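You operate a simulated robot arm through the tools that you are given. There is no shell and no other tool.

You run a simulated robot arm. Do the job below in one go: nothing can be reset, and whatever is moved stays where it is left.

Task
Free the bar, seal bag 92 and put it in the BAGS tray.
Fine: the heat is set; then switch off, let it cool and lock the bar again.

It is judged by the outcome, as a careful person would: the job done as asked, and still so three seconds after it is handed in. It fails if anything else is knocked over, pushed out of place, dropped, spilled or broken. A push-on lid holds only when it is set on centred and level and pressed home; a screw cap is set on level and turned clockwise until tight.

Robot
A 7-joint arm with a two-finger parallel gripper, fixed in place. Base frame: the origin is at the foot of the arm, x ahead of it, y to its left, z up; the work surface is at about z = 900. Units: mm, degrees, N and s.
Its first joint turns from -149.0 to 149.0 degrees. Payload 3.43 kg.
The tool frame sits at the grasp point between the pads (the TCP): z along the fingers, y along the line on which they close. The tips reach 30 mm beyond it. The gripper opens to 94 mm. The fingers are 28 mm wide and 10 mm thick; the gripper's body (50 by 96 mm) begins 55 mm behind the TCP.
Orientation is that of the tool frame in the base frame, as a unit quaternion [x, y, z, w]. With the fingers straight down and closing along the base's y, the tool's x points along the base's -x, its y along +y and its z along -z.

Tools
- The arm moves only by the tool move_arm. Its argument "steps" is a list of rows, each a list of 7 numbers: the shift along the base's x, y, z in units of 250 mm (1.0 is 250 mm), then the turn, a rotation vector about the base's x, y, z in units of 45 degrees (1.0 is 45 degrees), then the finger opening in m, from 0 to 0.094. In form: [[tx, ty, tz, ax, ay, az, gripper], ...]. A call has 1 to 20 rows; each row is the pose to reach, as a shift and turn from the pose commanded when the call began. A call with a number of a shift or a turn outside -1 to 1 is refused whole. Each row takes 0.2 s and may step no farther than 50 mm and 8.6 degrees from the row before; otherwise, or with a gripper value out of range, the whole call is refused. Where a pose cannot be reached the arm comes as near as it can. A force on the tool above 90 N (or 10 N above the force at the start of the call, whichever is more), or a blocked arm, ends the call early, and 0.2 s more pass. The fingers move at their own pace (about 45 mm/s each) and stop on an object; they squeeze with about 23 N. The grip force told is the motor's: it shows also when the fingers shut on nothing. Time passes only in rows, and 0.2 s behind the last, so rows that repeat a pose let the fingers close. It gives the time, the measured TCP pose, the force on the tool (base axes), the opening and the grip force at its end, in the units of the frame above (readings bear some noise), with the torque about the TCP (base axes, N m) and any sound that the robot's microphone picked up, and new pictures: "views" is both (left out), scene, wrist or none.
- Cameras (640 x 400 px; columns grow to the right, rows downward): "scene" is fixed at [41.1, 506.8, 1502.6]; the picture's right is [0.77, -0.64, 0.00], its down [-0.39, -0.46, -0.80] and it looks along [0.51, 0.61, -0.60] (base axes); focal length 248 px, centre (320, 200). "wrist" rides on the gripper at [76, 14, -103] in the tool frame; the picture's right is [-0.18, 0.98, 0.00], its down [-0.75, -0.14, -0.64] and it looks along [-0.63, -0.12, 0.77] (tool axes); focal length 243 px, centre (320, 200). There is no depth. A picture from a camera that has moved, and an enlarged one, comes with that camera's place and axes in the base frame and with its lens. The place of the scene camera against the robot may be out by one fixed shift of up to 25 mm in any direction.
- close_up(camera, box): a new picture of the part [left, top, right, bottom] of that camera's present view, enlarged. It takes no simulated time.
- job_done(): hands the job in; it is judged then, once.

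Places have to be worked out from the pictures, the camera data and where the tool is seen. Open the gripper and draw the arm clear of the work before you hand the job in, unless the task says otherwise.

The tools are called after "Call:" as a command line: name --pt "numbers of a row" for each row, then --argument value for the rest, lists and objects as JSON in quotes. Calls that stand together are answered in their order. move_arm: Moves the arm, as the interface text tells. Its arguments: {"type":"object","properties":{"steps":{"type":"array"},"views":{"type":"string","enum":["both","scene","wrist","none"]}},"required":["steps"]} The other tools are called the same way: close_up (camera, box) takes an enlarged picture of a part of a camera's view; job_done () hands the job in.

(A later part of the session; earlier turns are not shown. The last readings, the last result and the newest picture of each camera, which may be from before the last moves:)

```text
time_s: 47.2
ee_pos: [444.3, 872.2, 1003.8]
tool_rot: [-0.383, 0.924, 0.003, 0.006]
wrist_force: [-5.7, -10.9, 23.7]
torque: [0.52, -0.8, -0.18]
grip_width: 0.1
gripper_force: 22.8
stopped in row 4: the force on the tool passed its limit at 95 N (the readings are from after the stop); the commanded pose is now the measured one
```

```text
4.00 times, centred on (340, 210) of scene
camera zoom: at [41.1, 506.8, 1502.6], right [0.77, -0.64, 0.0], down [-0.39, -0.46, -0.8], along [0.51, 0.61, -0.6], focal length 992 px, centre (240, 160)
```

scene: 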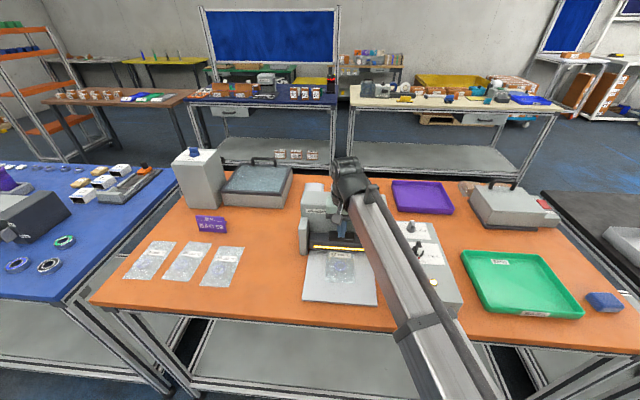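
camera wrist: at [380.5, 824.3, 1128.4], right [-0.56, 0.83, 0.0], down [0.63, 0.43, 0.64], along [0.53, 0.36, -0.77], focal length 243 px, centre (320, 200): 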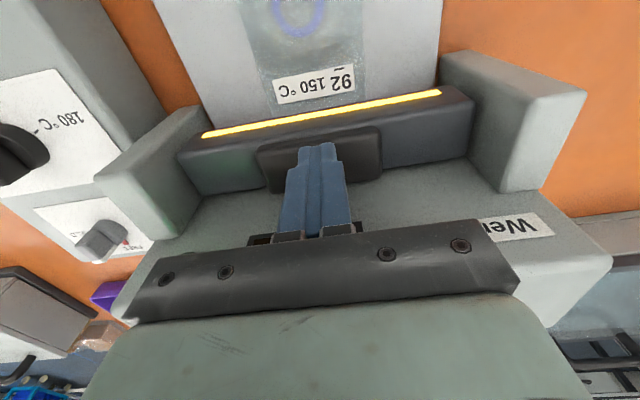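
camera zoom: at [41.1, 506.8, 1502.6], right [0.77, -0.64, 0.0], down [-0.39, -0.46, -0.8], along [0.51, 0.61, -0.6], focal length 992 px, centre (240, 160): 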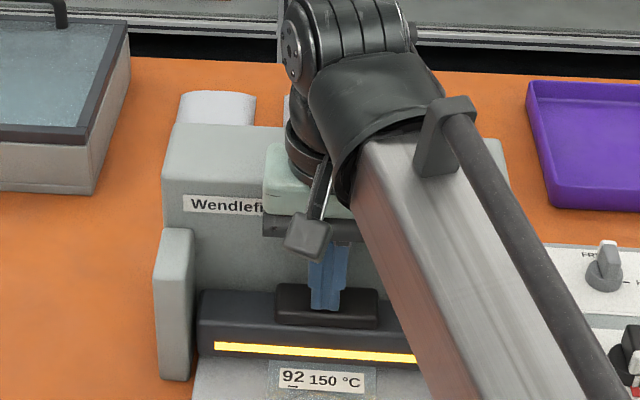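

The bar bottomed out on the bag (95 N peak at z≈1003). I'll hold it shut with moderate force and listen for a signal.

Call:
move_arm --pt "0 0 -0.004 0 0 0 0.0" --pt "0 0 -0.006 0 0 0 0.0" --pt "0 0 -0.006 0 0 0 0.0" --pt "0 0 -0.006 0 0 0 0.0" --pt "0 0 -0.006 0 0 0 0.0" --views "both"

Call:
close_up --camera "scene" --box '[280, 160, 400, 260]'

```text
time_s: 48.5
ee_pos: [444.3, 871.7, 1005.2]
tool_rot: [-0.382, 0.924, 0.005, 0.007]
wrist_force: [-2.8, -12.6, 59.4]
torque: [0.98, -2.01, -0.26]
grip_width: 0.0
gripper_force: 23.1
camera wrist: at [380.5, 825.0, 1105.9], right [-0.56, 0.83, 0.01], down [0.63, 0.42, 0.66], along [0.54, 0.37, -0.76], focal length 243 px, centre (320, 200)
```

scene: 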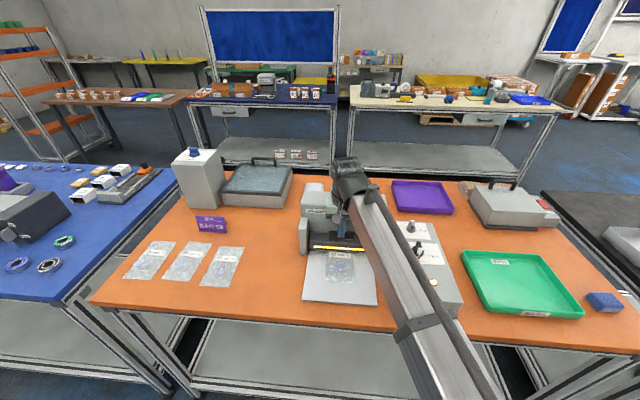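
wrist: 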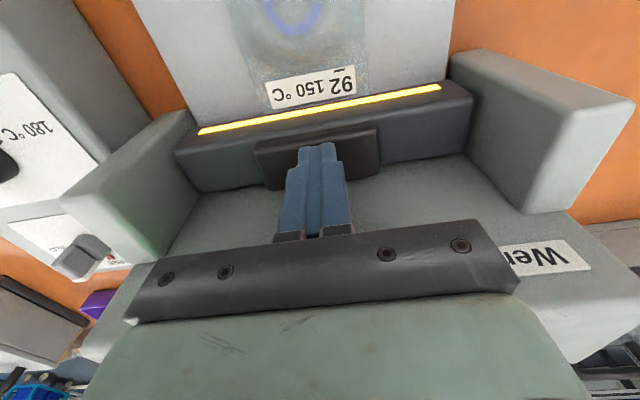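

```text
4.00 times, centred on (340, 210) of scene
camera zoom: at [41.1, 506.8, 1502.6], right [0.77, -0.64, 0.0], down [-0.39, -0.46, -0.8], along [0.51, 0.61, -0.6], focal length 992 px, centre (240, 160)
```

zoom: 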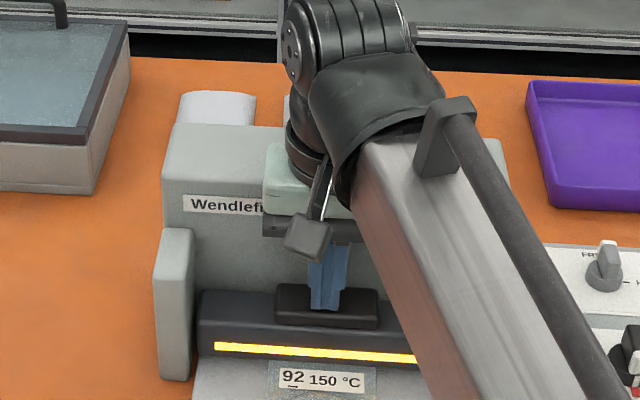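

The torque reading puts the contact ~25–40 mm ahead of the tips: the hand's body is touching the sealer's front panel, not the bar bottoming. I'll lift off and tilt the tool so the hand leans back, then press the handle again.

Call:
move_arm --pt "-0.005 -0.005 0.06 0 0 0 0.0" --pt "-0.012 -0.012 0.16 0 0 0 0.0" --pt "-0.024 -0.024 0.2 0.1 -0.1 0 0.0" --pt "-0.024 -0.024 0.2 0.2 -0.2 0 0.0" --pt "-0.024 -0.024 0.2 0.3 -0.3 0 0.0" --pt "-0.024 -0.024 0.2 0.4 -0.4 0 0.0" --pt "-0.024 -0.024 0.2 0.4 -0.4 0 0.0" --views "both"

Call:
close_up --camera "scene" --box '[280, 160, 400, 260]'

Call:
close_up --camera "wrist" --box '[200, 60, 440, 240]'

```text
time_s: 50.0
ee_pos: [440.1, 867.4, 1050.8]
tool_rot: [-0.372, 0.9, 0.088, 0.21]
wrist_force: [0.7, -0.5, 0.0]
torque: [0.04, 0.0, 0.01]
grip_width: 0.0
gripper_force: 22.8
camera wrist: at [350.4, 795.6, 1108.5], right [-0.58, 0.81, 0.08], down [0.38, 0.18, 0.91], along [0.72, 0.56, -0.41], focal length 243 px, centre (320, 200)
```

scene: 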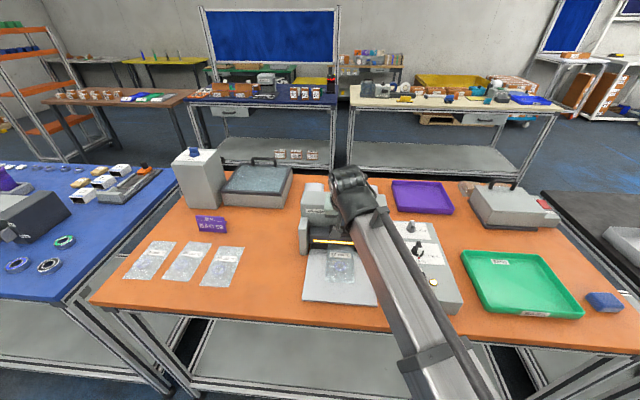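
wrist: 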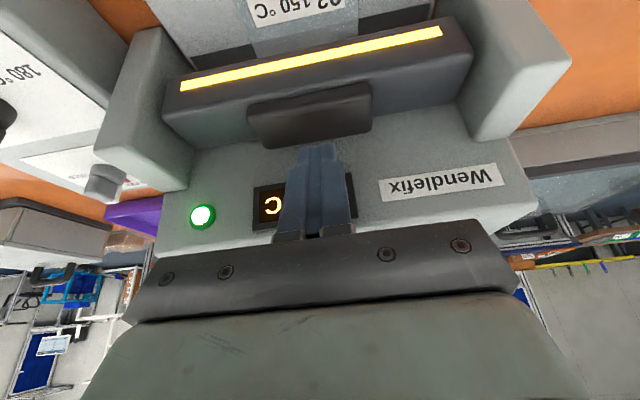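

```text
4.00 times, centred on (340, 210) of scene
camera zoom: at [41.1, 506.8, 1502.6], right [0.77, -0.64, 0.0], down [-0.39, -0.46, -0.8], along [0.51, 0.61, -0.6], focal length 992 px, centre (240, 160)
```

zoom: 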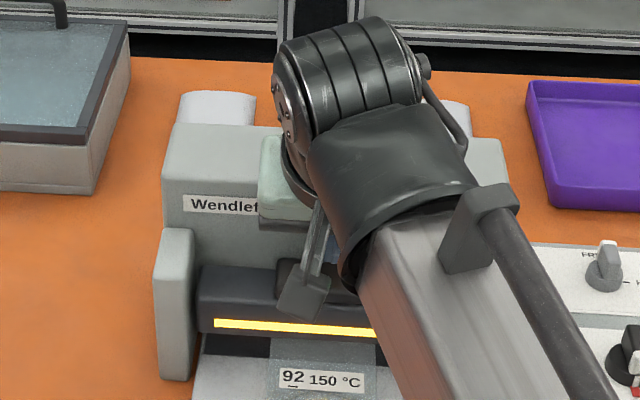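

```text
2.22 times, centred on (320, 150) of wrist
camera zoom: at [350.4, 795.6, 1108.5], right [-0.58, 0.81, 0.08], down [0.38, 0.18, 0.91], along [0.72, 0.56, -0.41], focal length 539 px, centre (320, 311)
```

zoom: 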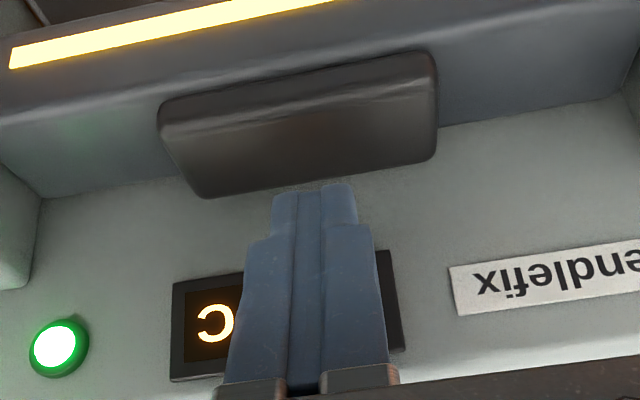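

The bar sprang back up and the hand now leans back clear of the panel. I'll shift 5 mm back and press down in steps.

Call:
move_arm --pt "-0.015 -0.015 -0.06 0 0 0 0.0" --pt "-0.015 -0.015 -0.1 0 0 0 0.0" --pt "-0.015 -0.015 -0.13 0 0 0 0.0" --pt "-0.015 -0.015 -0.16 0 0 0 0.0" --pt "-0.015 -0.015 -0.18 0 0 0 0.0" --pt "-0.015 -0.015 -0.2 0 0 0 0.0" --views "both"

Call:
close_up --camera "wrist" --box '[200, 60, 440, 240]'

Call:
close_up --camera "scene" --box '[280, 160, 400, 260]'

```text
time_s: 51.5
ee_pos: [435.6, 863.3, 1001.6]
tool_rot: [-0.373, 0.9, 0.089, 0.208]
wrist_force: [0.1, 3.5, 12.9]
torque: [0.13, -0.02, 0.06]
grip_width: 0.1
gripper_force: 22.8
camera wrist: at [345.9, 791.4, 1059.5], right [-0.58, 0.81, 0.08], down [0.38, 0.17, 0.91], along [0.72, 0.56, -0.41], focal length 243 px, centre (320, 200)
```

scene: 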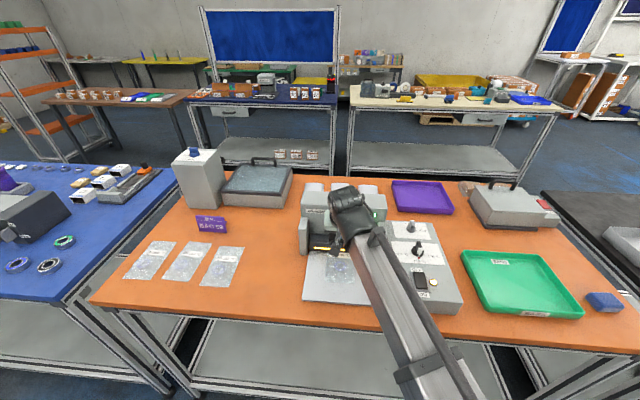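
wrist: 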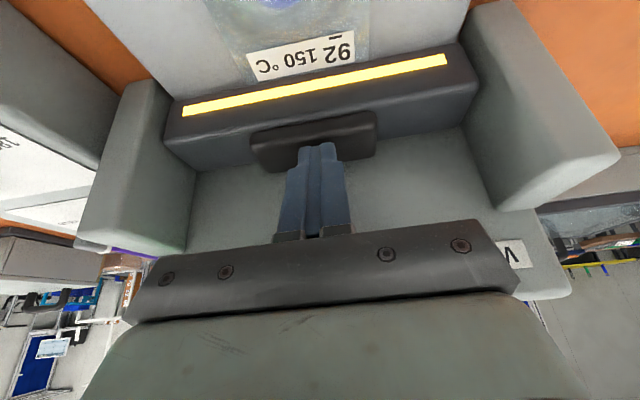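

```text
2.22 times, centred on (320, 150) of wrist
camera zoom: at [345.9, 791.4, 1059.5], right [-0.58, 0.81, 0.08], down [0.38, 0.17, 0.91], along [0.72, 0.56, -0.41], focal length 539 px, centre (320, 311)
```

zoom: 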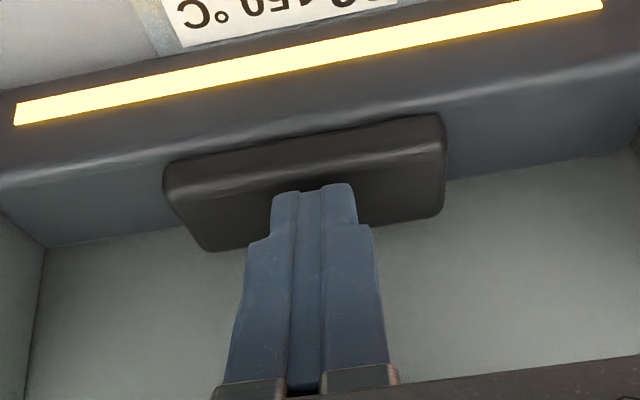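

```text
4.00 times, centred on (340, 210) of scene
camera zoom: at [41.1, 506.8, 1502.6], right [0.77, -0.64, 0.0], down [-0.39, -0.46, -0.8], along [0.51, 0.61, -0.6], focal length 992 px, centre (240, 160)
```

zoom: 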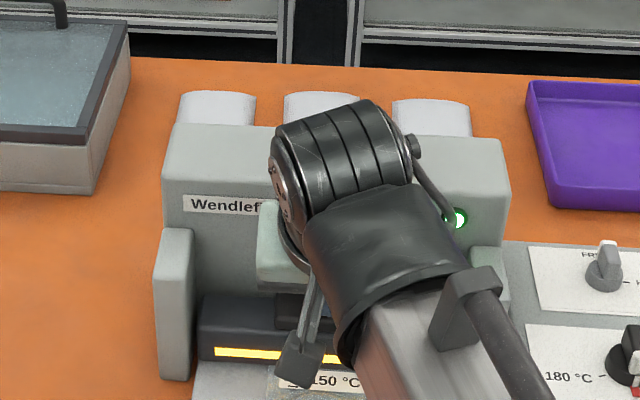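

Now a clean 13 N at the tips and the bar is going down. Continue.

Call:
move_arm --pt "0 0 -0.016 0 0 0 0.0" --pt "0 0 -0.032 0 0 0 0.0" --pt "0 0 -0.048 0 0 0 0.0" --views "none"

Call:
move_arm --pt "0 0 -0.01 0 0 0 0.0" --pt "0 0 -0.02 0 0 0 0.0" --views "both"

Call:
close_up --camera "wrist" --box '[200, 60, 440, 240]'

Call:
close_up --camera "scene" --box '[280, 160, 400, 260]'

```text
time_s: 52.2
ee_pos: [437.0, 864.2, 1001.5]
tool_rot: [-0.371, 0.898, 0.093, 0.218]
wrist_force: [-3.9, -3.6, 30.2]
torque: [-0.09, 0.11, -0.1]
grip_width: 0.3
gripper_force: 23.1
stopped in row 3: the force on the tool passed its limit at 96 N (the readings are from after the stop); the commanded pose is now the measured one
```

```text
time_s: 52.8
ee_pos: [436.0, 864.6, 1000.3]
tool_rot: [-0.371, 0.897, 0.097, 0.221]
wrist_force: [-4.3, -4.6, 82.4]
torque: [-0.1, 0.06, -0.25]
grip_width: 0.0
gripper_force: 23.4
camera wrist: at [346.2, 791.5, 1056.0], right [-0.58, 0.81, 0.09], down [0.37, 0.15, 0.92], along [0.73, 0.57, -0.39], focal length 243 px, centre (320, 200)
```

scene: 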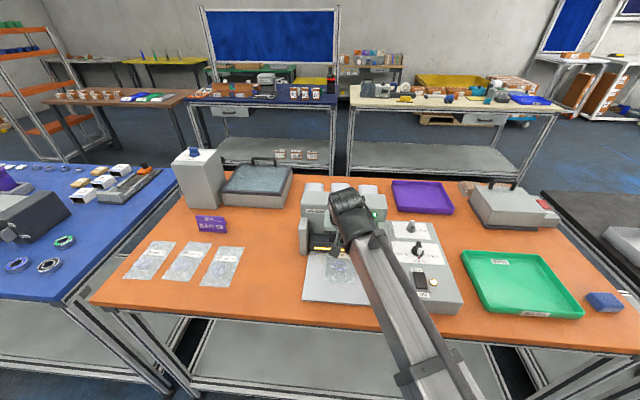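
wrist: 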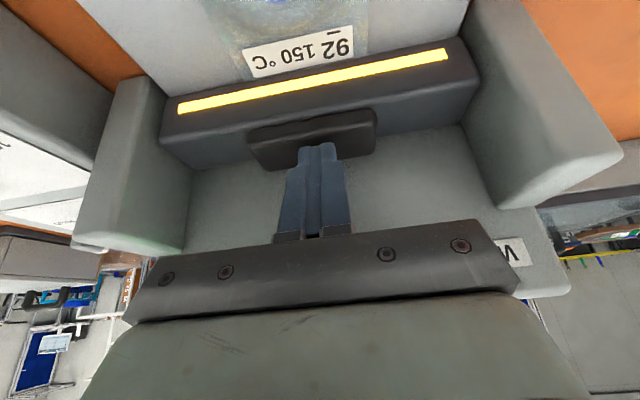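

```text
2.22 times, centred on (320, 150) of wrist
camera zoom: at [346.2, 791.5, 1056.0], right [-0.58, 0.81, 0.09], down [0.37, 0.15, 0.92], along [0.73, 0.57, -0.39], focal length 539 px, centre (320, 311)
```

zoom: 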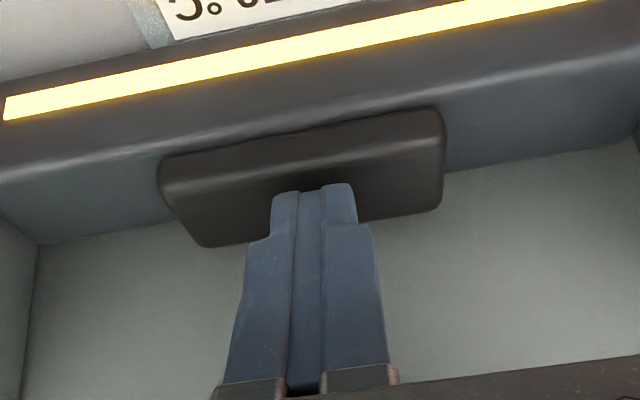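

```text
4.00 times, centred on (340, 210) of scene
camera zoom: at [41.1, 506.8, 1502.6], right [0.77, -0.64, 0.0], down [-0.39, -0.46, -0.8], along [0.51, 0.61, -0.6], focal length 992 px, centre (240, 160)
```

zoom: 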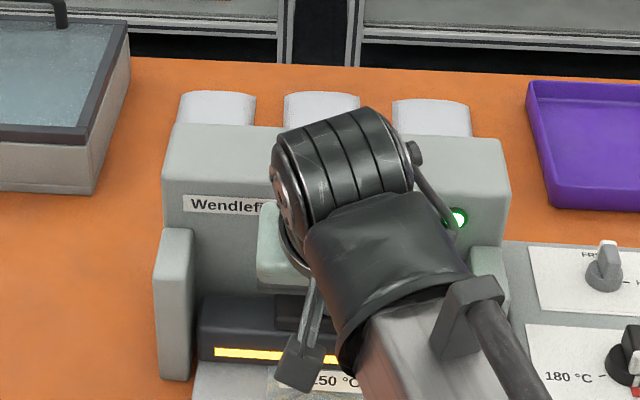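

Both presses stop hard at the same bar position, with the gap to the bag gone, so the bar is truly down. I'll ease slightly and hold it closed for about 2 s.

Call:
move_arm --pt "0 0 0.004 0 0 0 0.0" --pt "0 0 0.004 0 0 0 0.0" --pt "0 0 0.004 0 0 0 0.0" --pt "0 0 0.004 0 0 0 0.0" --pt "0 0 0.004 0 0 0 0.0" --pt "0 0 0.004 0 0 0 0.0" --pt "0 0 0.004 0 0 0 0.0" --pt "0 0 0.004 0 0 0 0.0" --pt "0 0 0.004 0 0 0 0.0" --views "both"

Call:
close_up --camera "scene" --box '[280, 160, 400, 260]'

```text
time_s: 54.8
ee_pos: [436.8, 865.0, 1002.1]
tool_rot: [-0.371, 0.897, 0.097, 0.22]
wrist_force: [-2.0, -1.7, 80.4]
torque: [0.03, 0.0, -0.31]
grip_width: 0.0
gripper_force: 22.5
camera wrist: at [346.4, 791.3, 1056.0], right [-0.58, 0.81, 0.1], down [0.37, 0.15, 0.92], along [0.73, 0.57, -0.39], focal length 243 px, centre (320, 200)
```

scene: 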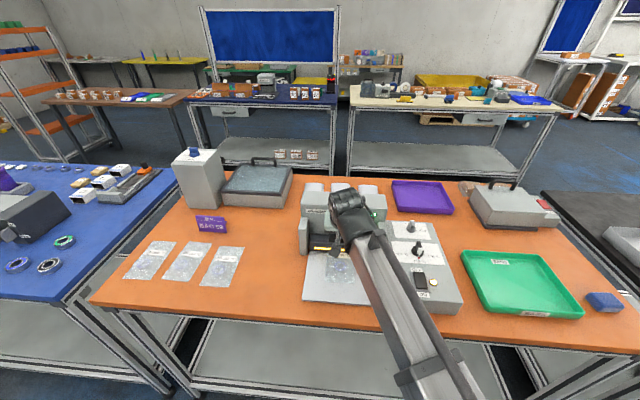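
wrist: 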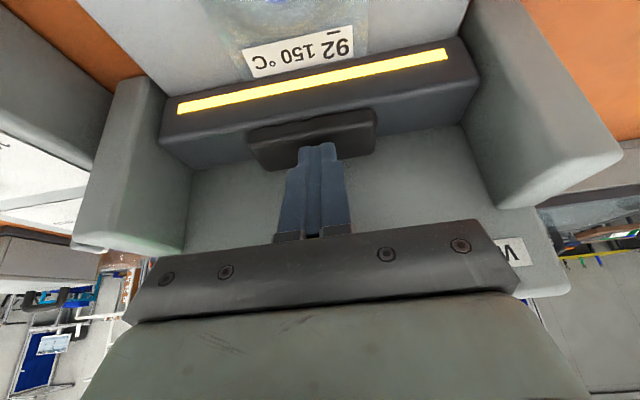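

```text
4.00 times, centred on (340, 210) of scene
camera zoom: at [41.1, 506.8, 1502.6], right [0.77, -0.64, 0.0], down [-0.39, -0.46, -0.8], along [0.51, 0.61, -0.6], focal length 992 px, centre (240, 160)
```

zoom: 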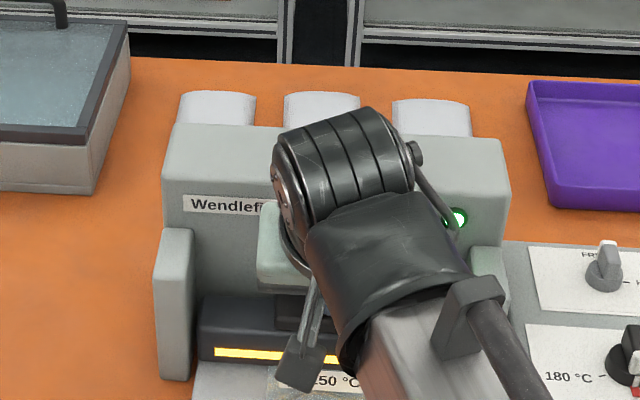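

Held about 2.8 s in total. I'll lift off the bar, back away and inspect the seal before moving the bag.

Call:
move_arm --pt "0 0 0.04 0 0 0 0.0" --pt "0 0 0.12 0 0 0 0.0" --pt "0 0 0.22 0 0 0 0.0" --pt "-0.12 -0.12 0.24 0 0 0 0.04" --pt "-0.24 -0.24 0.24 0 0 0 0.08" --pt "-0.36 -0.36 0.24 0 0 0 0.094" --pt "-0.48 -0.48 0.2 0 0 0 0.094" --pt "-0.56 -0.58 0.18 0 0 0 0.094" --pt "-0.56 -0.58 0.18 0 0 0 0.094" --views "both"

Call:
close_up --camera "wrist" --box '[280, 140, 400, 235]'

Call:
close_up --camera "scene" --box '[280, 170, 400, 290]'

```text
time_s: 56.8
ee_pos: [296.8, 719.0, 1037.0]
tool_rot: [-0.372, 0.898, 0.092, 0.215]
wrist_force: [-0.2, 0.0, 0.6]
torque: [-0.03, 0.0, -0.02]
grip_width: 94.0
gripper_force: 0.2
camera wrist: at [206.8, 647.1, 1094.6], right [-0.58, 0.81, 0.09], down [0.37, 0.16, 0.91], along [0.73, 0.56, -0.4], focal length 243 px, centre (320, 200)
```

scene: 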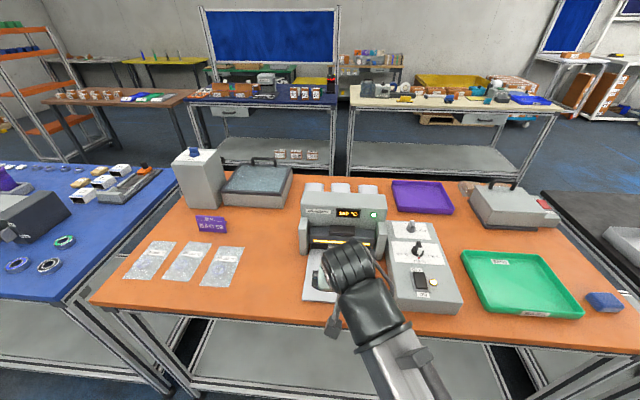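
wrist: 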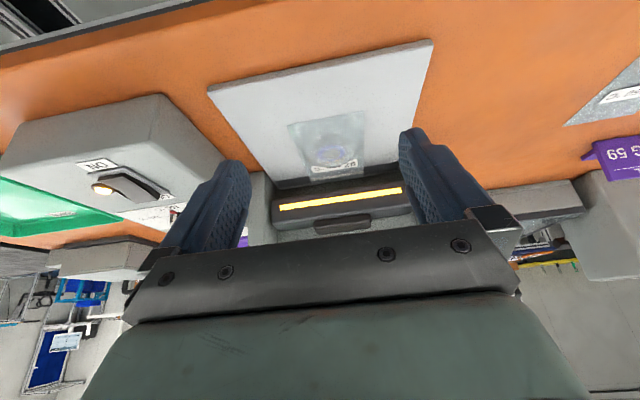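

```text
4.21 times, centred on (340, 188) of wrist
camera zoom: at [206.8, 647.1, 1094.6], right [-0.58, 0.81, 0.09], down [0.37, 0.16, 0.91], along [0.73, 0.56, -0.4], focal length 1022 px, centre (236, 253)
```

zoom: 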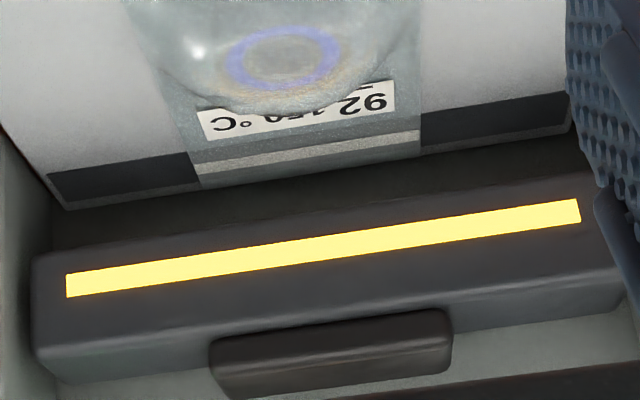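

```text
3.33 times, centred on (340, 230) of scene
camera zoom: at [41.1, 506.8, 1502.6], right [0.77, -0.64, 0.0], down [-0.39, -0.46, -0.8], along [0.51, 0.61, -0.6], focal length 826 px, centre (253, 100)
```

zoom: 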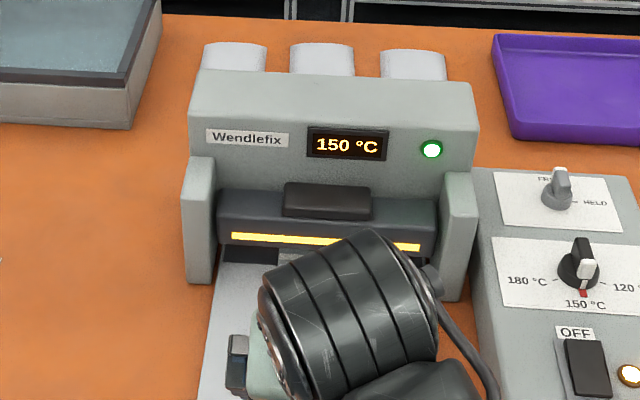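

A clear seal band now runs across the full width of bag 92. I'll straighten the tool and return over the bag to pick it up where I released it.

Call:
move_arm --pt "0 0 0.032 -0.1075 0.105 0 0.094" --pt "0 0 0.032 -0.215 0.21 0 0.094" --pt "0 0 0.032 -0.3225 0.315 0 0.094" --pt "0 0 0.032 -0.43 0.42 0 0.094" --pt "0.13 0.13 0.032 -0.43 0.42 0 0.094" --pt "0.26 0.26 0.032 -0.43 0.42 0 0.094" --pt "0.39 0.397 0.0 -0.43 0.42 0 0.094" --pt "0.39 0.397 -0.1 -0.43 0.42 0 0.094" --pt "0.39 0.397 -0.25 -0.43 0.42 0 0.094" --pt "0.39 0.397 -0.25 -0.43 0.42 0 0.094" --views "wrist"

Call:
close_up --camera "wrist" --box '[200, 60, 440, 240]'

```text
time_s: 59.0
ee_pos: [393.0, 820.5, 977.4]
tool_rot: [-0.382, 0.924, 0.0, 0.0]
wrist_force: [0.9, 1.8, 0.8]
torque: [0.0, -0.01, 0.01]
grip_width: 93.9
gripper_force: 0.0
camera wrist: at [331.1, 775.4, 1078.8], right [-0.56, 0.83, 0.0], down [0.63, 0.43, 0.64], along [0.53, 0.36, -0.77], focal length 243 px, centre (320, 200)
```

wrist: 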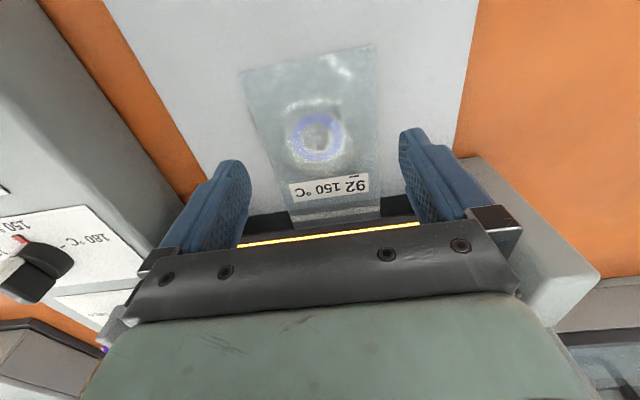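

```text
2.22 times, centred on (320, 150) of wrist
camera zoom: at [331.1, 775.4, 1078.8], right [-0.56, 0.83, 0.0], down [0.63, 0.43, 0.64], along [0.53, 0.36, -0.77], focal length 539 px, centre (320, 311)
```

zoom: 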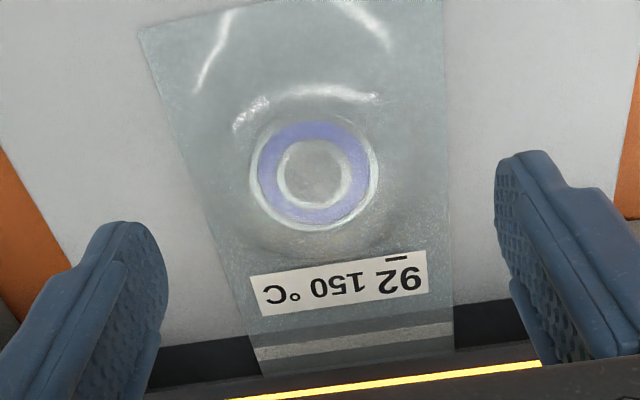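

The bag is centred within 1 mm. I'll descend to z≈942 and close on it.

Call:
move_arm --pt "0 0 -0.06 0 0 0 0.094" --pt "0 0 -0.11 0 0 0 0.094" --pt "0 0 -0.138 0 0 0 0.094" --pt "0 0 -0.138 0 0 0 0.085" --pt "0 0 -0.138 0 0 0 0.07" --pt "0 0 -0.138 0 0 0 0.05" --pt "0 0 -0.138 0 0 0 0.05" --pt "0 0 -0.138 0 0 0 0.05" --views "wrist"

```text
time_s: 60.8
ee_pos: [394.0, 818.1, 941.7]
tool_rot: [-0.383, 0.924, 0.0, 0.0]
wrist_force: [-0.1, 0.0, 1.9]
torque: [0.12, -0.03, -0.01]
grip_width: 84.3
gripper_force: 22.9
camera wrist: at [331.7, 774.3, 1044.4], right [-0.56, 0.83, 0.0], down [0.63, 0.43, 0.64], along [0.53, 0.36, -0.77], focal length 243 px, centre (320, 200)
```

wrist: 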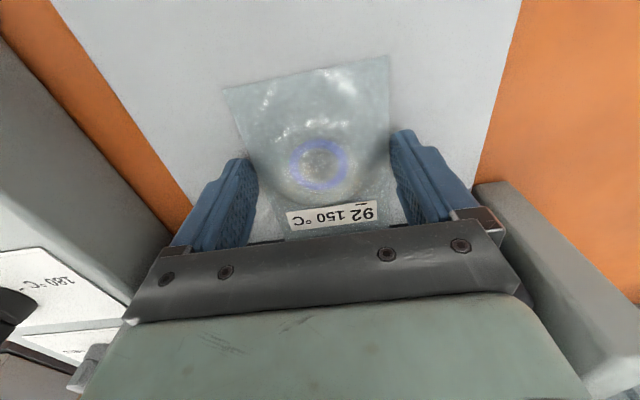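

Gripped at 84.3 mm. I'll raise 4 mm, draw it straight back out of the jaw, then lift.

Call:
move_arm --pt "0 0 0.016 0 0 0 0.05" --pt "-0.05 -0.05 0.016 0 0 0 0.05" --pt "-0.12 -0.12 0.016 0 0 0 0.05" --pt "-0.2 -0.2 0.016 0 0 0 0.05" --pt "-0.28 -0.28 0.02 0 0 0 0.05" --pt "-0.34 -0.34 0.06 0 0 0 0.05" --pt "-0.36 -0.36 0.18 0 0 0 0.05" --pt "-0.36 -0.36 0.32 0 0 0 0.05" --pt "-0.36 -0.36 0.4 0 0 0 0.05" --pt "-0.36 -0.36 0.4 0 0 0 0.05" --views "both"

```text
time_s: 63.0
ee_pos: [304.7, 728.5, 1042.8]
tool_rot: [-0.382, 0.924, 0.0, 0.0]
wrist_force: [0.1, -0.8, -1.2]
torque: [-0.02, -0.01, 0.0]
grip_width: 84.3
gripper_force: 22.7
camera wrist: at [241.5, 683.5, 1145.3], right [-0.56, 0.83, 0.0], down [0.63, 0.43, 0.64], along [0.53, 0.36, -0.77], focal length 243 px, centre (320, 200)
```

scene: 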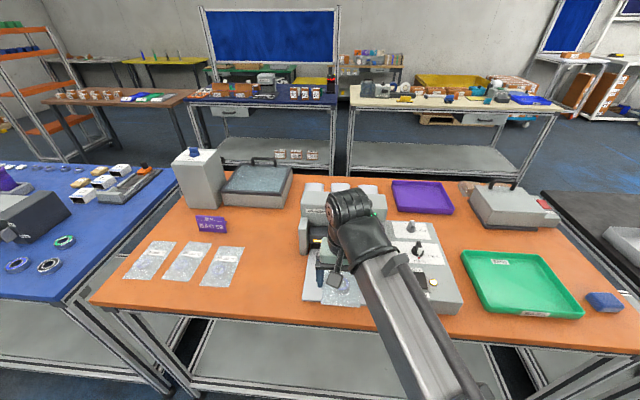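
wrist: 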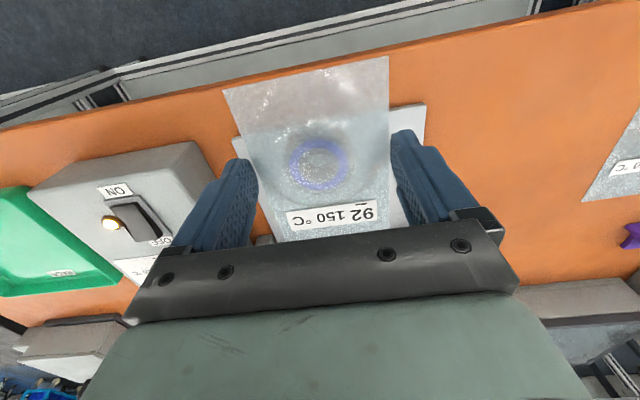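

Bag 92 is free and held level. I'll carry it at this height over the control box's front to the green BAGS tray (centre ≈[731, 472]).

Call:
move_arm --pt "0.13 -0.09 0 0 0 0 0.05" --pt "0.26 -0.18 0 0 0 0 0.05" --pt "0.39 -0.27 0 0 0 0 0.05" --pt "0.52 -0.36 0 0 0 0 0.05" --pt "0.66 -0.45 0 0 0 0 0.05" --pt "0.8 -0.55 0 0 0 0 0.05" --views "none"

Call:
move_arm --pt "0.13 -0.09 0 0 0 0 0.05" --pt "0.26 -0.18 0 0 0 0 0.05" --pt "0.39 -0.27 0 0 0 0 0.05" --pt "0.52 -0.36 0 0 0 0 0.05" --pt "0.66 -0.45 0 0 0 0 0.05" --pt "0.8 -0.54 0 0 0 0 0.05" --pt "0.8 -0.54 0 0 0 0 0.05" --views "both"

Call:
close_up --camera "wrist" --box '[130, 20, 490, 245]'

```text
time_s: 64.4
ee_pos: [502.4, 591.5, 1041.2]
tool_rot: [-0.383, 0.924, 0.0, 0.0]
wrist_force: [0.3, -0.2, -0.2]
torque: [0.03, -0.03, 0.0]
grip_width: 84.3
gripper_force: 23.4
```

```text
time_s: 66.0
ee_pos: [701.4, 454.5, 1040.0]
tool_rot: [-0.383, 0.924, 0.0, 0.0]
wrist_force: [0.3, -1.1, -1.2]
torque: [-0.01, 0.04, 0.0]
grip_width: 84.2
gripper_force: 23.2
camera wrist: at [639.8, 411.0, 1142.8], right [-0.56, 0.83, 0.0], down [0.63, 0.43, 0.64], along [0.53, 0.36, -0.77], focal length 243 px, centre (320, 200)
```

scene: 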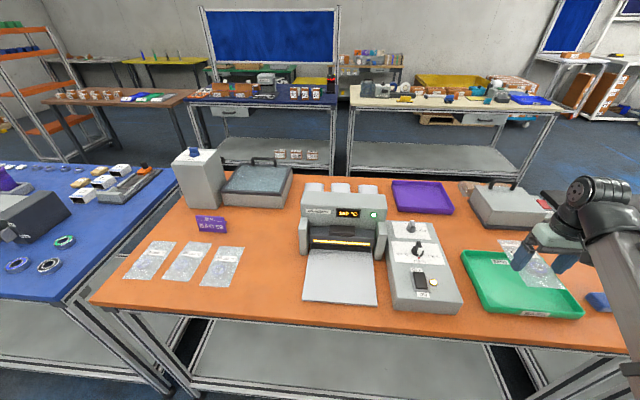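
wrist: 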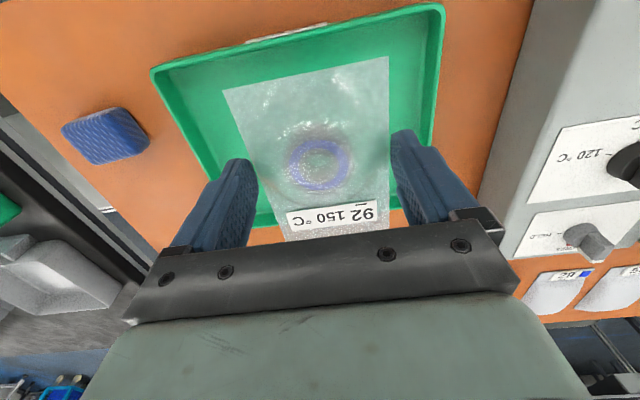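

```text
1.78 times, centred on (310, 132) of wrist
camera zoom: at [639.8, 411.0, 1142.8], right [-0.56, 0.83, 0.0], down [0.63, 0.43, 0.64], along [0.53, 0.36, -0.77], focal length 431 px, centre (338, 320)
```

zoom: 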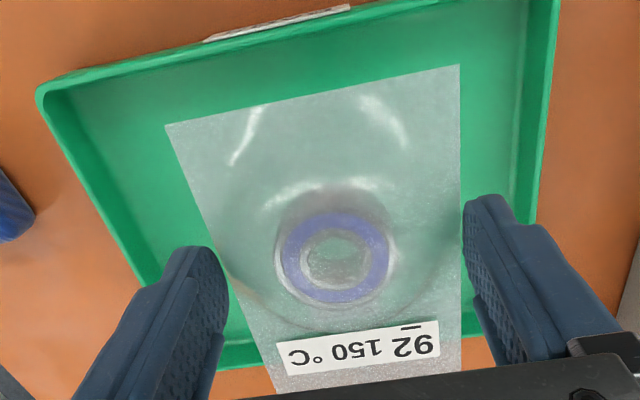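

The tray spans U≈763–951, W≈76–307; I need +23 mm in x. I'll shift and descend to just inside the rim.

Call:
move_arm --pt "0.05 0 0 0 0 0 0.05" --pt "0.09 0 0 0 0 0 0.05" --pt "0.09 0 -0.12 0 0 0 0.05" --pt "0.09 0 -0.24 0 0 0 0.05" --pt "0.09 0 -0.3 0 0 0 0.05" --pt "0.09 0 -0.3 0 0 0 0.05" --views "both"

Call:
close_up --camera "scene" --box '[450, 200, 610, 330]'

```text
time_s: 67.4
ee_pos: [724.6, 455.4, 966.4]
tool_rot: [-0.383, 0.924, 0.0, 0.001]
wrist_force: [0.5, -1.0, -0.8]
torque: [-0.04, -0.02, 0.0]
grip_width: 84.4
gripper_force: 23.6
camera wrist: at [662.7, 411.6, 1068.3], right [-0.56, 0.83, 0.0], down [0.63, 0.43, 0.64], along [0.53, 0.36, -0.77], focal length 243 px, centre (320, 200)
```

scene: 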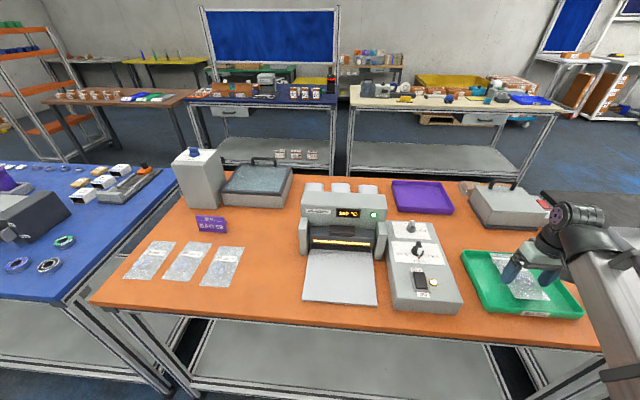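
wrist: 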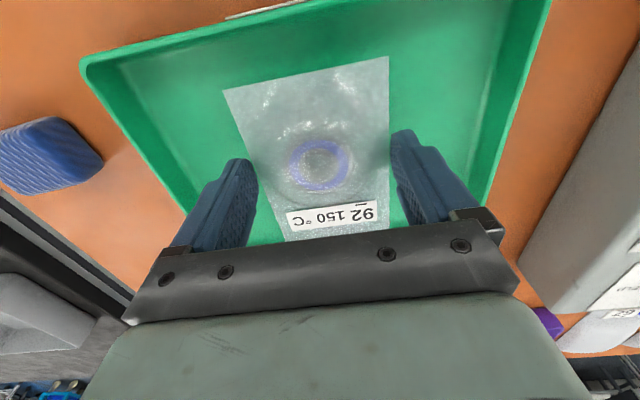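

```text
3.08 times, centred on (530, 265) of scene
camera zoom: at [41.1, 506.8, 1502.6], right [0.77, -0.64, 0.0], down [-0.39, -0.46, -0.8], along [0.51, 0.61, -0.6], focal length 763 px, centre (-326, 0)
```

zoom: 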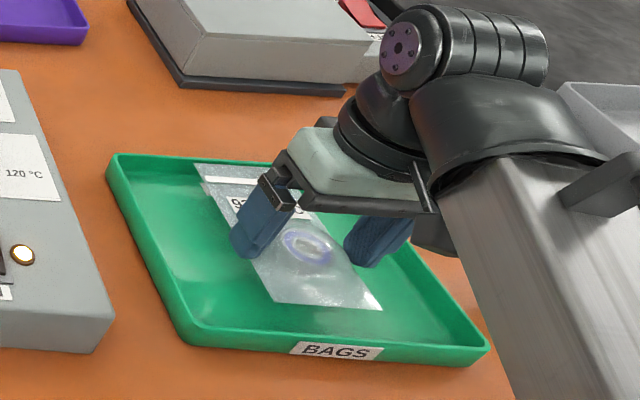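

The bag is inside the rim with margins at both ends. I'll lower it to the tray floor slowly.

Call:
move_arm --pt "-0.006 -0.006 -0.04 0 0 0 0.05" --pt "-0.006 -0.006 -0.08 0 0 0 0.05" --pt "-0.006 -0.006 -0.1 0 0 0 0.05" --pt "-0.006 -0.006 -0.112 0 0 0 0.05" --pt "-0.006 -0.006 -0.112 0 0 0 0.05" --views "wrist"

```text
time_s: 68.6
ee_pos: [724.9, 454.4, 939.1]
tool_rot: [-0.383, 0.924, 0.0, 0.0]
wrist_force: [0.6, 0.0, -0.8]
torque: [-0.01, 0.04, -0.02]
grip_width: 84.5
gripper_force: 23.5
camera wrist: at [662.1, 410.6, 1040.4], right [-0.56, 0.83, 0.0], down [0.63, 0.43, 0.64], along [0.53, 0.36, -0.77], focal length 243 px, centre (320, 200)
```

wrist: 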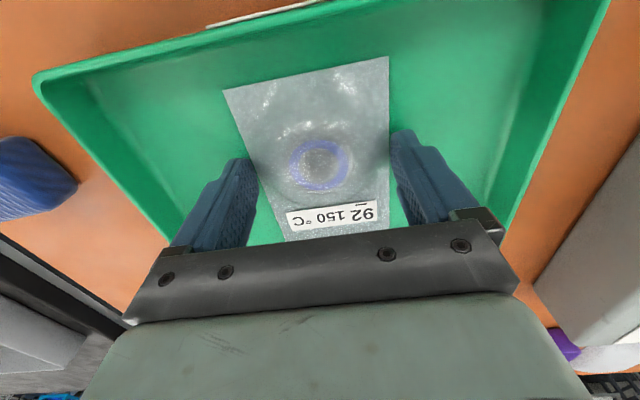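

Not touching yet at z=939. I'll go down in ~1 mm steps until contact.

Call:
move_arm --pt "0 0 -0.005 0 0 0 0.05" --pt "0 0 -0.01 0 0 0 0.05" --pt "0 0 -0.015 0 0 0 0.05" --pt "0 0 -0.015 0 0 0 0.05" --views "none"

```text
time_s: 69.6
ee_pos: [724.3, 455.8, 935.1]
tool_rot: [-0.383, 0.924, 0.001, 0.001]
wrist_force: [2.8, 1.2, 12.8]
torque: [-0.08, -0.1, -0.04]
grip_width: 84.2
gripper_force: 23.2
```

Contact with the tray floor (13 N). I'll relieve slightly, open, and rise straight up.

Call:
move_arm --pt "0 0 0.006 0 0 0 0.05" --pt "0 0 0.006 0 0 0 0.07" --pt "0 0 0.006 0 0 0 0.094" --pt "0 0 0.006 0 0 0 0.094" --pt "0 0 0.006 0 0 0 0.094" --pt "0 0 0.1 0 0 0 0.094" --pt "0 0 0.25 0 0 0 0.094" --pt "0 0 0.42 0 0 0 0.094" --pt "0 0 0.5 0 0 0 0.094" --pt "0 0 0.5 0 0 0 0.094" --views "both"

Call:
close_up --camera "wrist" --box '[130, 20, 490, 245]'

Call:
close_up --camera "scene" --box '[450, 200, 610, 330]'

```text
time_s: 71.8
ee_pos: [725.3, 454.7, 1061.1]
tool_rot: [-0.383, 0.924, 0.0, 0.0]
wrist_force: [0.1, 0.7, -0.3]
torque: [-0.01, 0.01, 0.0]
grip_width: 94.2
gripper_force: 0.1
camera wrist: at [661.0, 409.9, 1163.2], right [-0.56, 0.83, 0.0], down [0.63, 0.43, 0.64], along [0.53, 0.36, -0.77], focal length 243 px, centre (320, 200)
```

scene: 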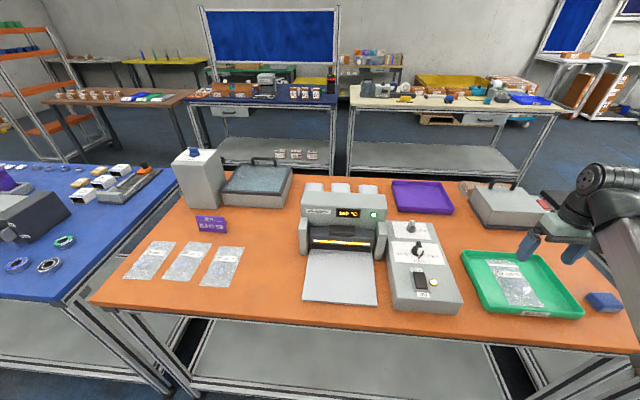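
wrist: 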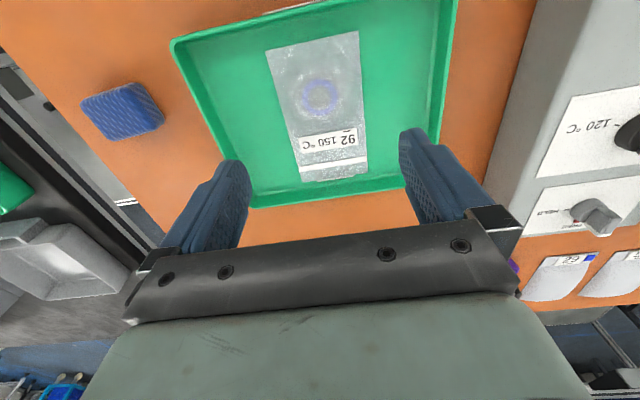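

```text
1.78 times, centred on (310, 132) of wrist
camera zoom: at [661.0, 409.9, 1163.2], right [-0.56, 0.83, 0.0], down [0.63, 0.43, 0.64], along [0.53, 0.36, -0.77], focal length 431 px, centre (338, 320)
```

zoom: 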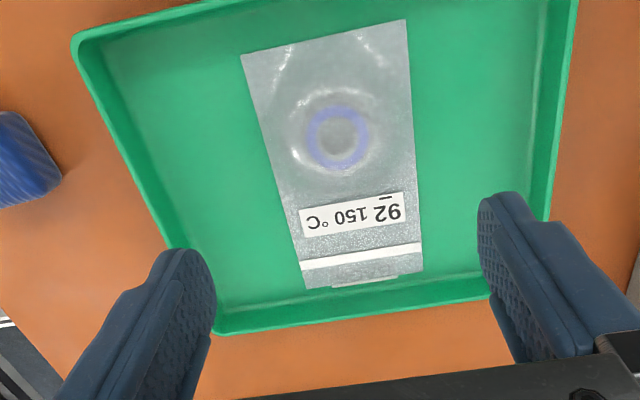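

```text
3.08 times, centred on (530, 265) of scene
camera zoom: at [41.1, 506.8, 1502.6], right [0.77, -0.64, 0.0], down [-0.39, -0.46, -0.8], along [0.51, 0.61, -0.6], focal length 763 px, centre (-326, 0)
```

zoom: 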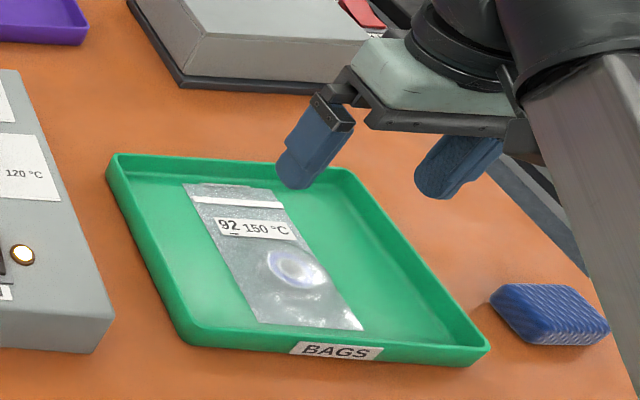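

Bag 92 lies flat in the BAGS tray with its seal band visible. Next I switch off: I'll hover over the rocker with the fingers closed.

Call:
move_arm --pt "-0.13 0.1 0 0 0 0 0.06" --pt "-0.26 0.2 0 0 0 0 0.03" --pt "-0.39 0.3 0 0 0 0 0.0" --pt "-0.52 0.4 0 0 0 0 0.0" --pt "-0.65 0.5 0 0 0 0 0.0" --pt "-0.78 0.6 0 0 0 0 0.0" --pt "-0.91 0.69 0 0 0 0 0.0" --pt "-0.91 0.69 0 0 0 0 0.0" --views "both"

Call:
close_up --camera "wrist" --box '[220, 30, 420, 210]'

Call:
close_up --camera "scene" --box '[380, 210, 480, 310]'

```text
time_s: 73.6
ee_pos: [497.2, 630.1, 1060.4]
tool_rot: [-0.383, 0.924, 0.0, 0.0]
wrist_force: [0.5, 0.2, -0.3]
torque: [0.01, 0.05, -0.01]
grip_width: 0.0
gripper_force: 22.9
camera wrist: at [433.9, 585.1, 1162.0], right [-0.56, 0.83, 0.0], down [0.63, 0.43, 0.64], along [0.53, 0.36, -0.77], focal length 243 px, centre (320, 200)
```

scene: 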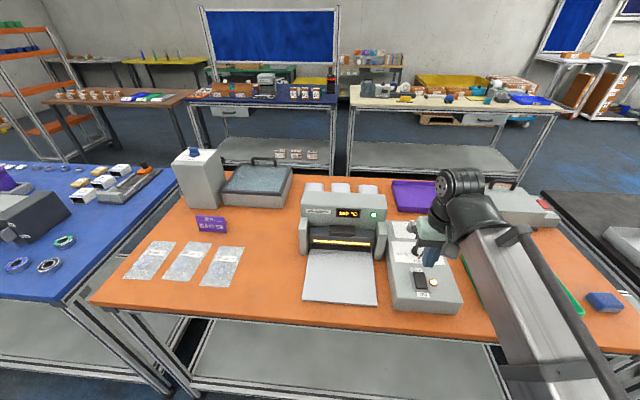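
wrist: 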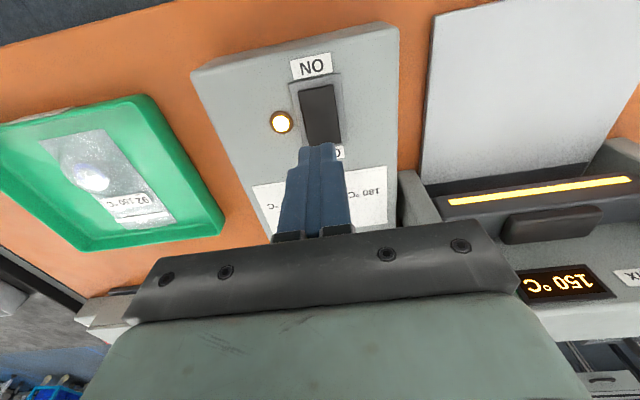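

```text
2.22 times, centred on (320, 120) of wrist
camera zoom: at [433.9, 585.1, 1162.0], right [-0.56, 0.83, 0.0], down [0.63, 0.43, 0.64], along [0.53, 0.36, -0.77], focal length 539 px, centre (320, 378)
```

zoom: 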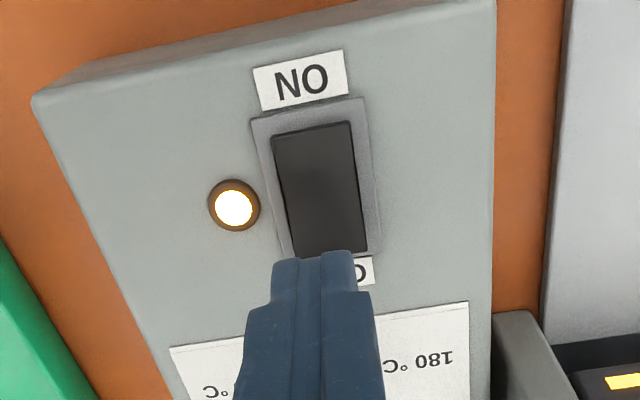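

```text
4.00 times, centred on (430, 260) of scene
camera zoom: at [41.1, 506.8, 1502.6], right [0.77, -0.64, 0.0], down [-0.39, -0.46, -0.8], along [0.51, 0.61, -0.6], focal length 992 px, centre (-120, -40)
```

zoom: 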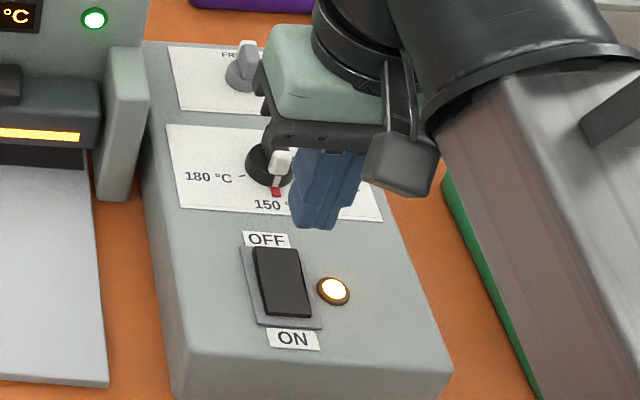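

The axis is over the rocker's middle. I'll tilt the tool 25° so only a fingertip edge bears, aim it at the OFF (far) end, and check.

Call:
move_arm --pt "0.01 0.01 0 0.1 -0.1 0 0.0" --pt "0.02 0.02 0 0.2 -0.2 0 0.0" --pt "0.034 0.034 0 0.3 -0.3 0 0.0" --pt "0.034 0.034 -0.08 0.39 -0.39 0 0.0" --pt "0.034 0.034 -0.12 0.39 -0.39 0 0.0" --pt "0.034 0.034 -0.12 0.39 -0.39 0 0.0" --views "both"

Call:
close_up --camera "wrist" --box '[220, 60, 420, 240]'

Call:
close_up --camera "scene" --box '[380, 210, 480, 310]'

```text
time_s: 75.0
ee_pos: [503.7, 636.3, 1030.0]
tool_rot: [-0.374, 0.902, 0.082, 0.199]
wrist_force: [0.6, 0.3, -0.1]
torque: [0.02, 0.02, -0.01]
grip_width: 0.1
gripper_force: 23.4
camera wrist: at [416.5, 566.4, 1090.6], right [-0.58, 0.81, 0.08], down [0.39, 0.19, 0.9], along [0.72, 0.55, -0.43], focal length 243 px, centre (320, 200)
```

scene: 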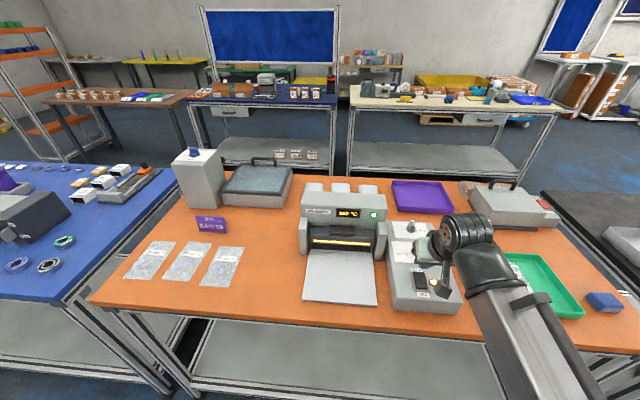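
wrist: 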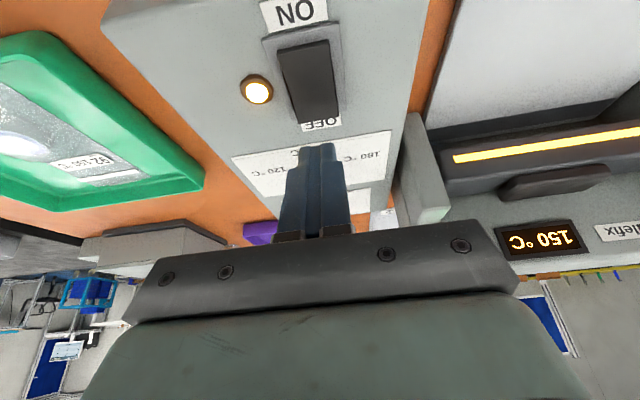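

```text
2.22 times, centred on (320, 150) of wrist
camera zoom: at [416.5, 566.4, 1090.6], right [-0.58, 0.81, 0.08], down [0.39, 0.19, 0.9], along [0.72, 0.55, -0.43], focal length 539 px, centre (320, 311)
```

zoom: 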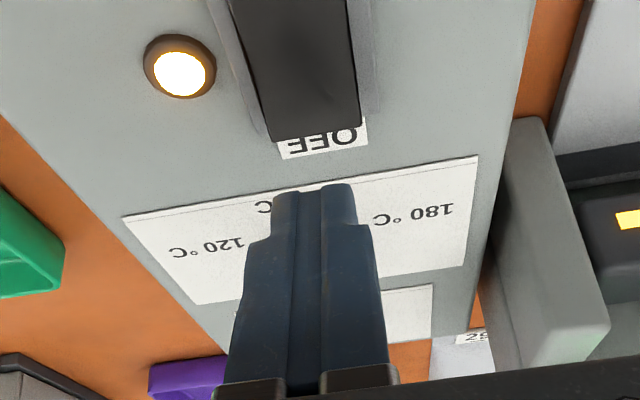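

```text
4.00 times, centred on (430, 260) of scene
camera zoom: at [41.1, 506.8, 1502.6], right [0.77, -0.64, 0.0], down [-0.39, -0.46, -0.8], along [0.51, 0.61, -0.6], focal length 992 px, centre (-120, -40)
```

zoom: 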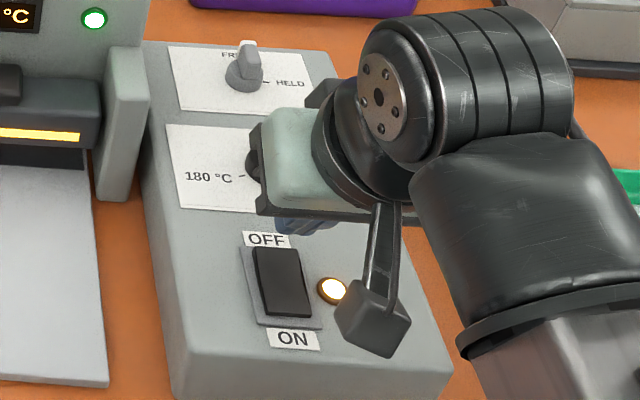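

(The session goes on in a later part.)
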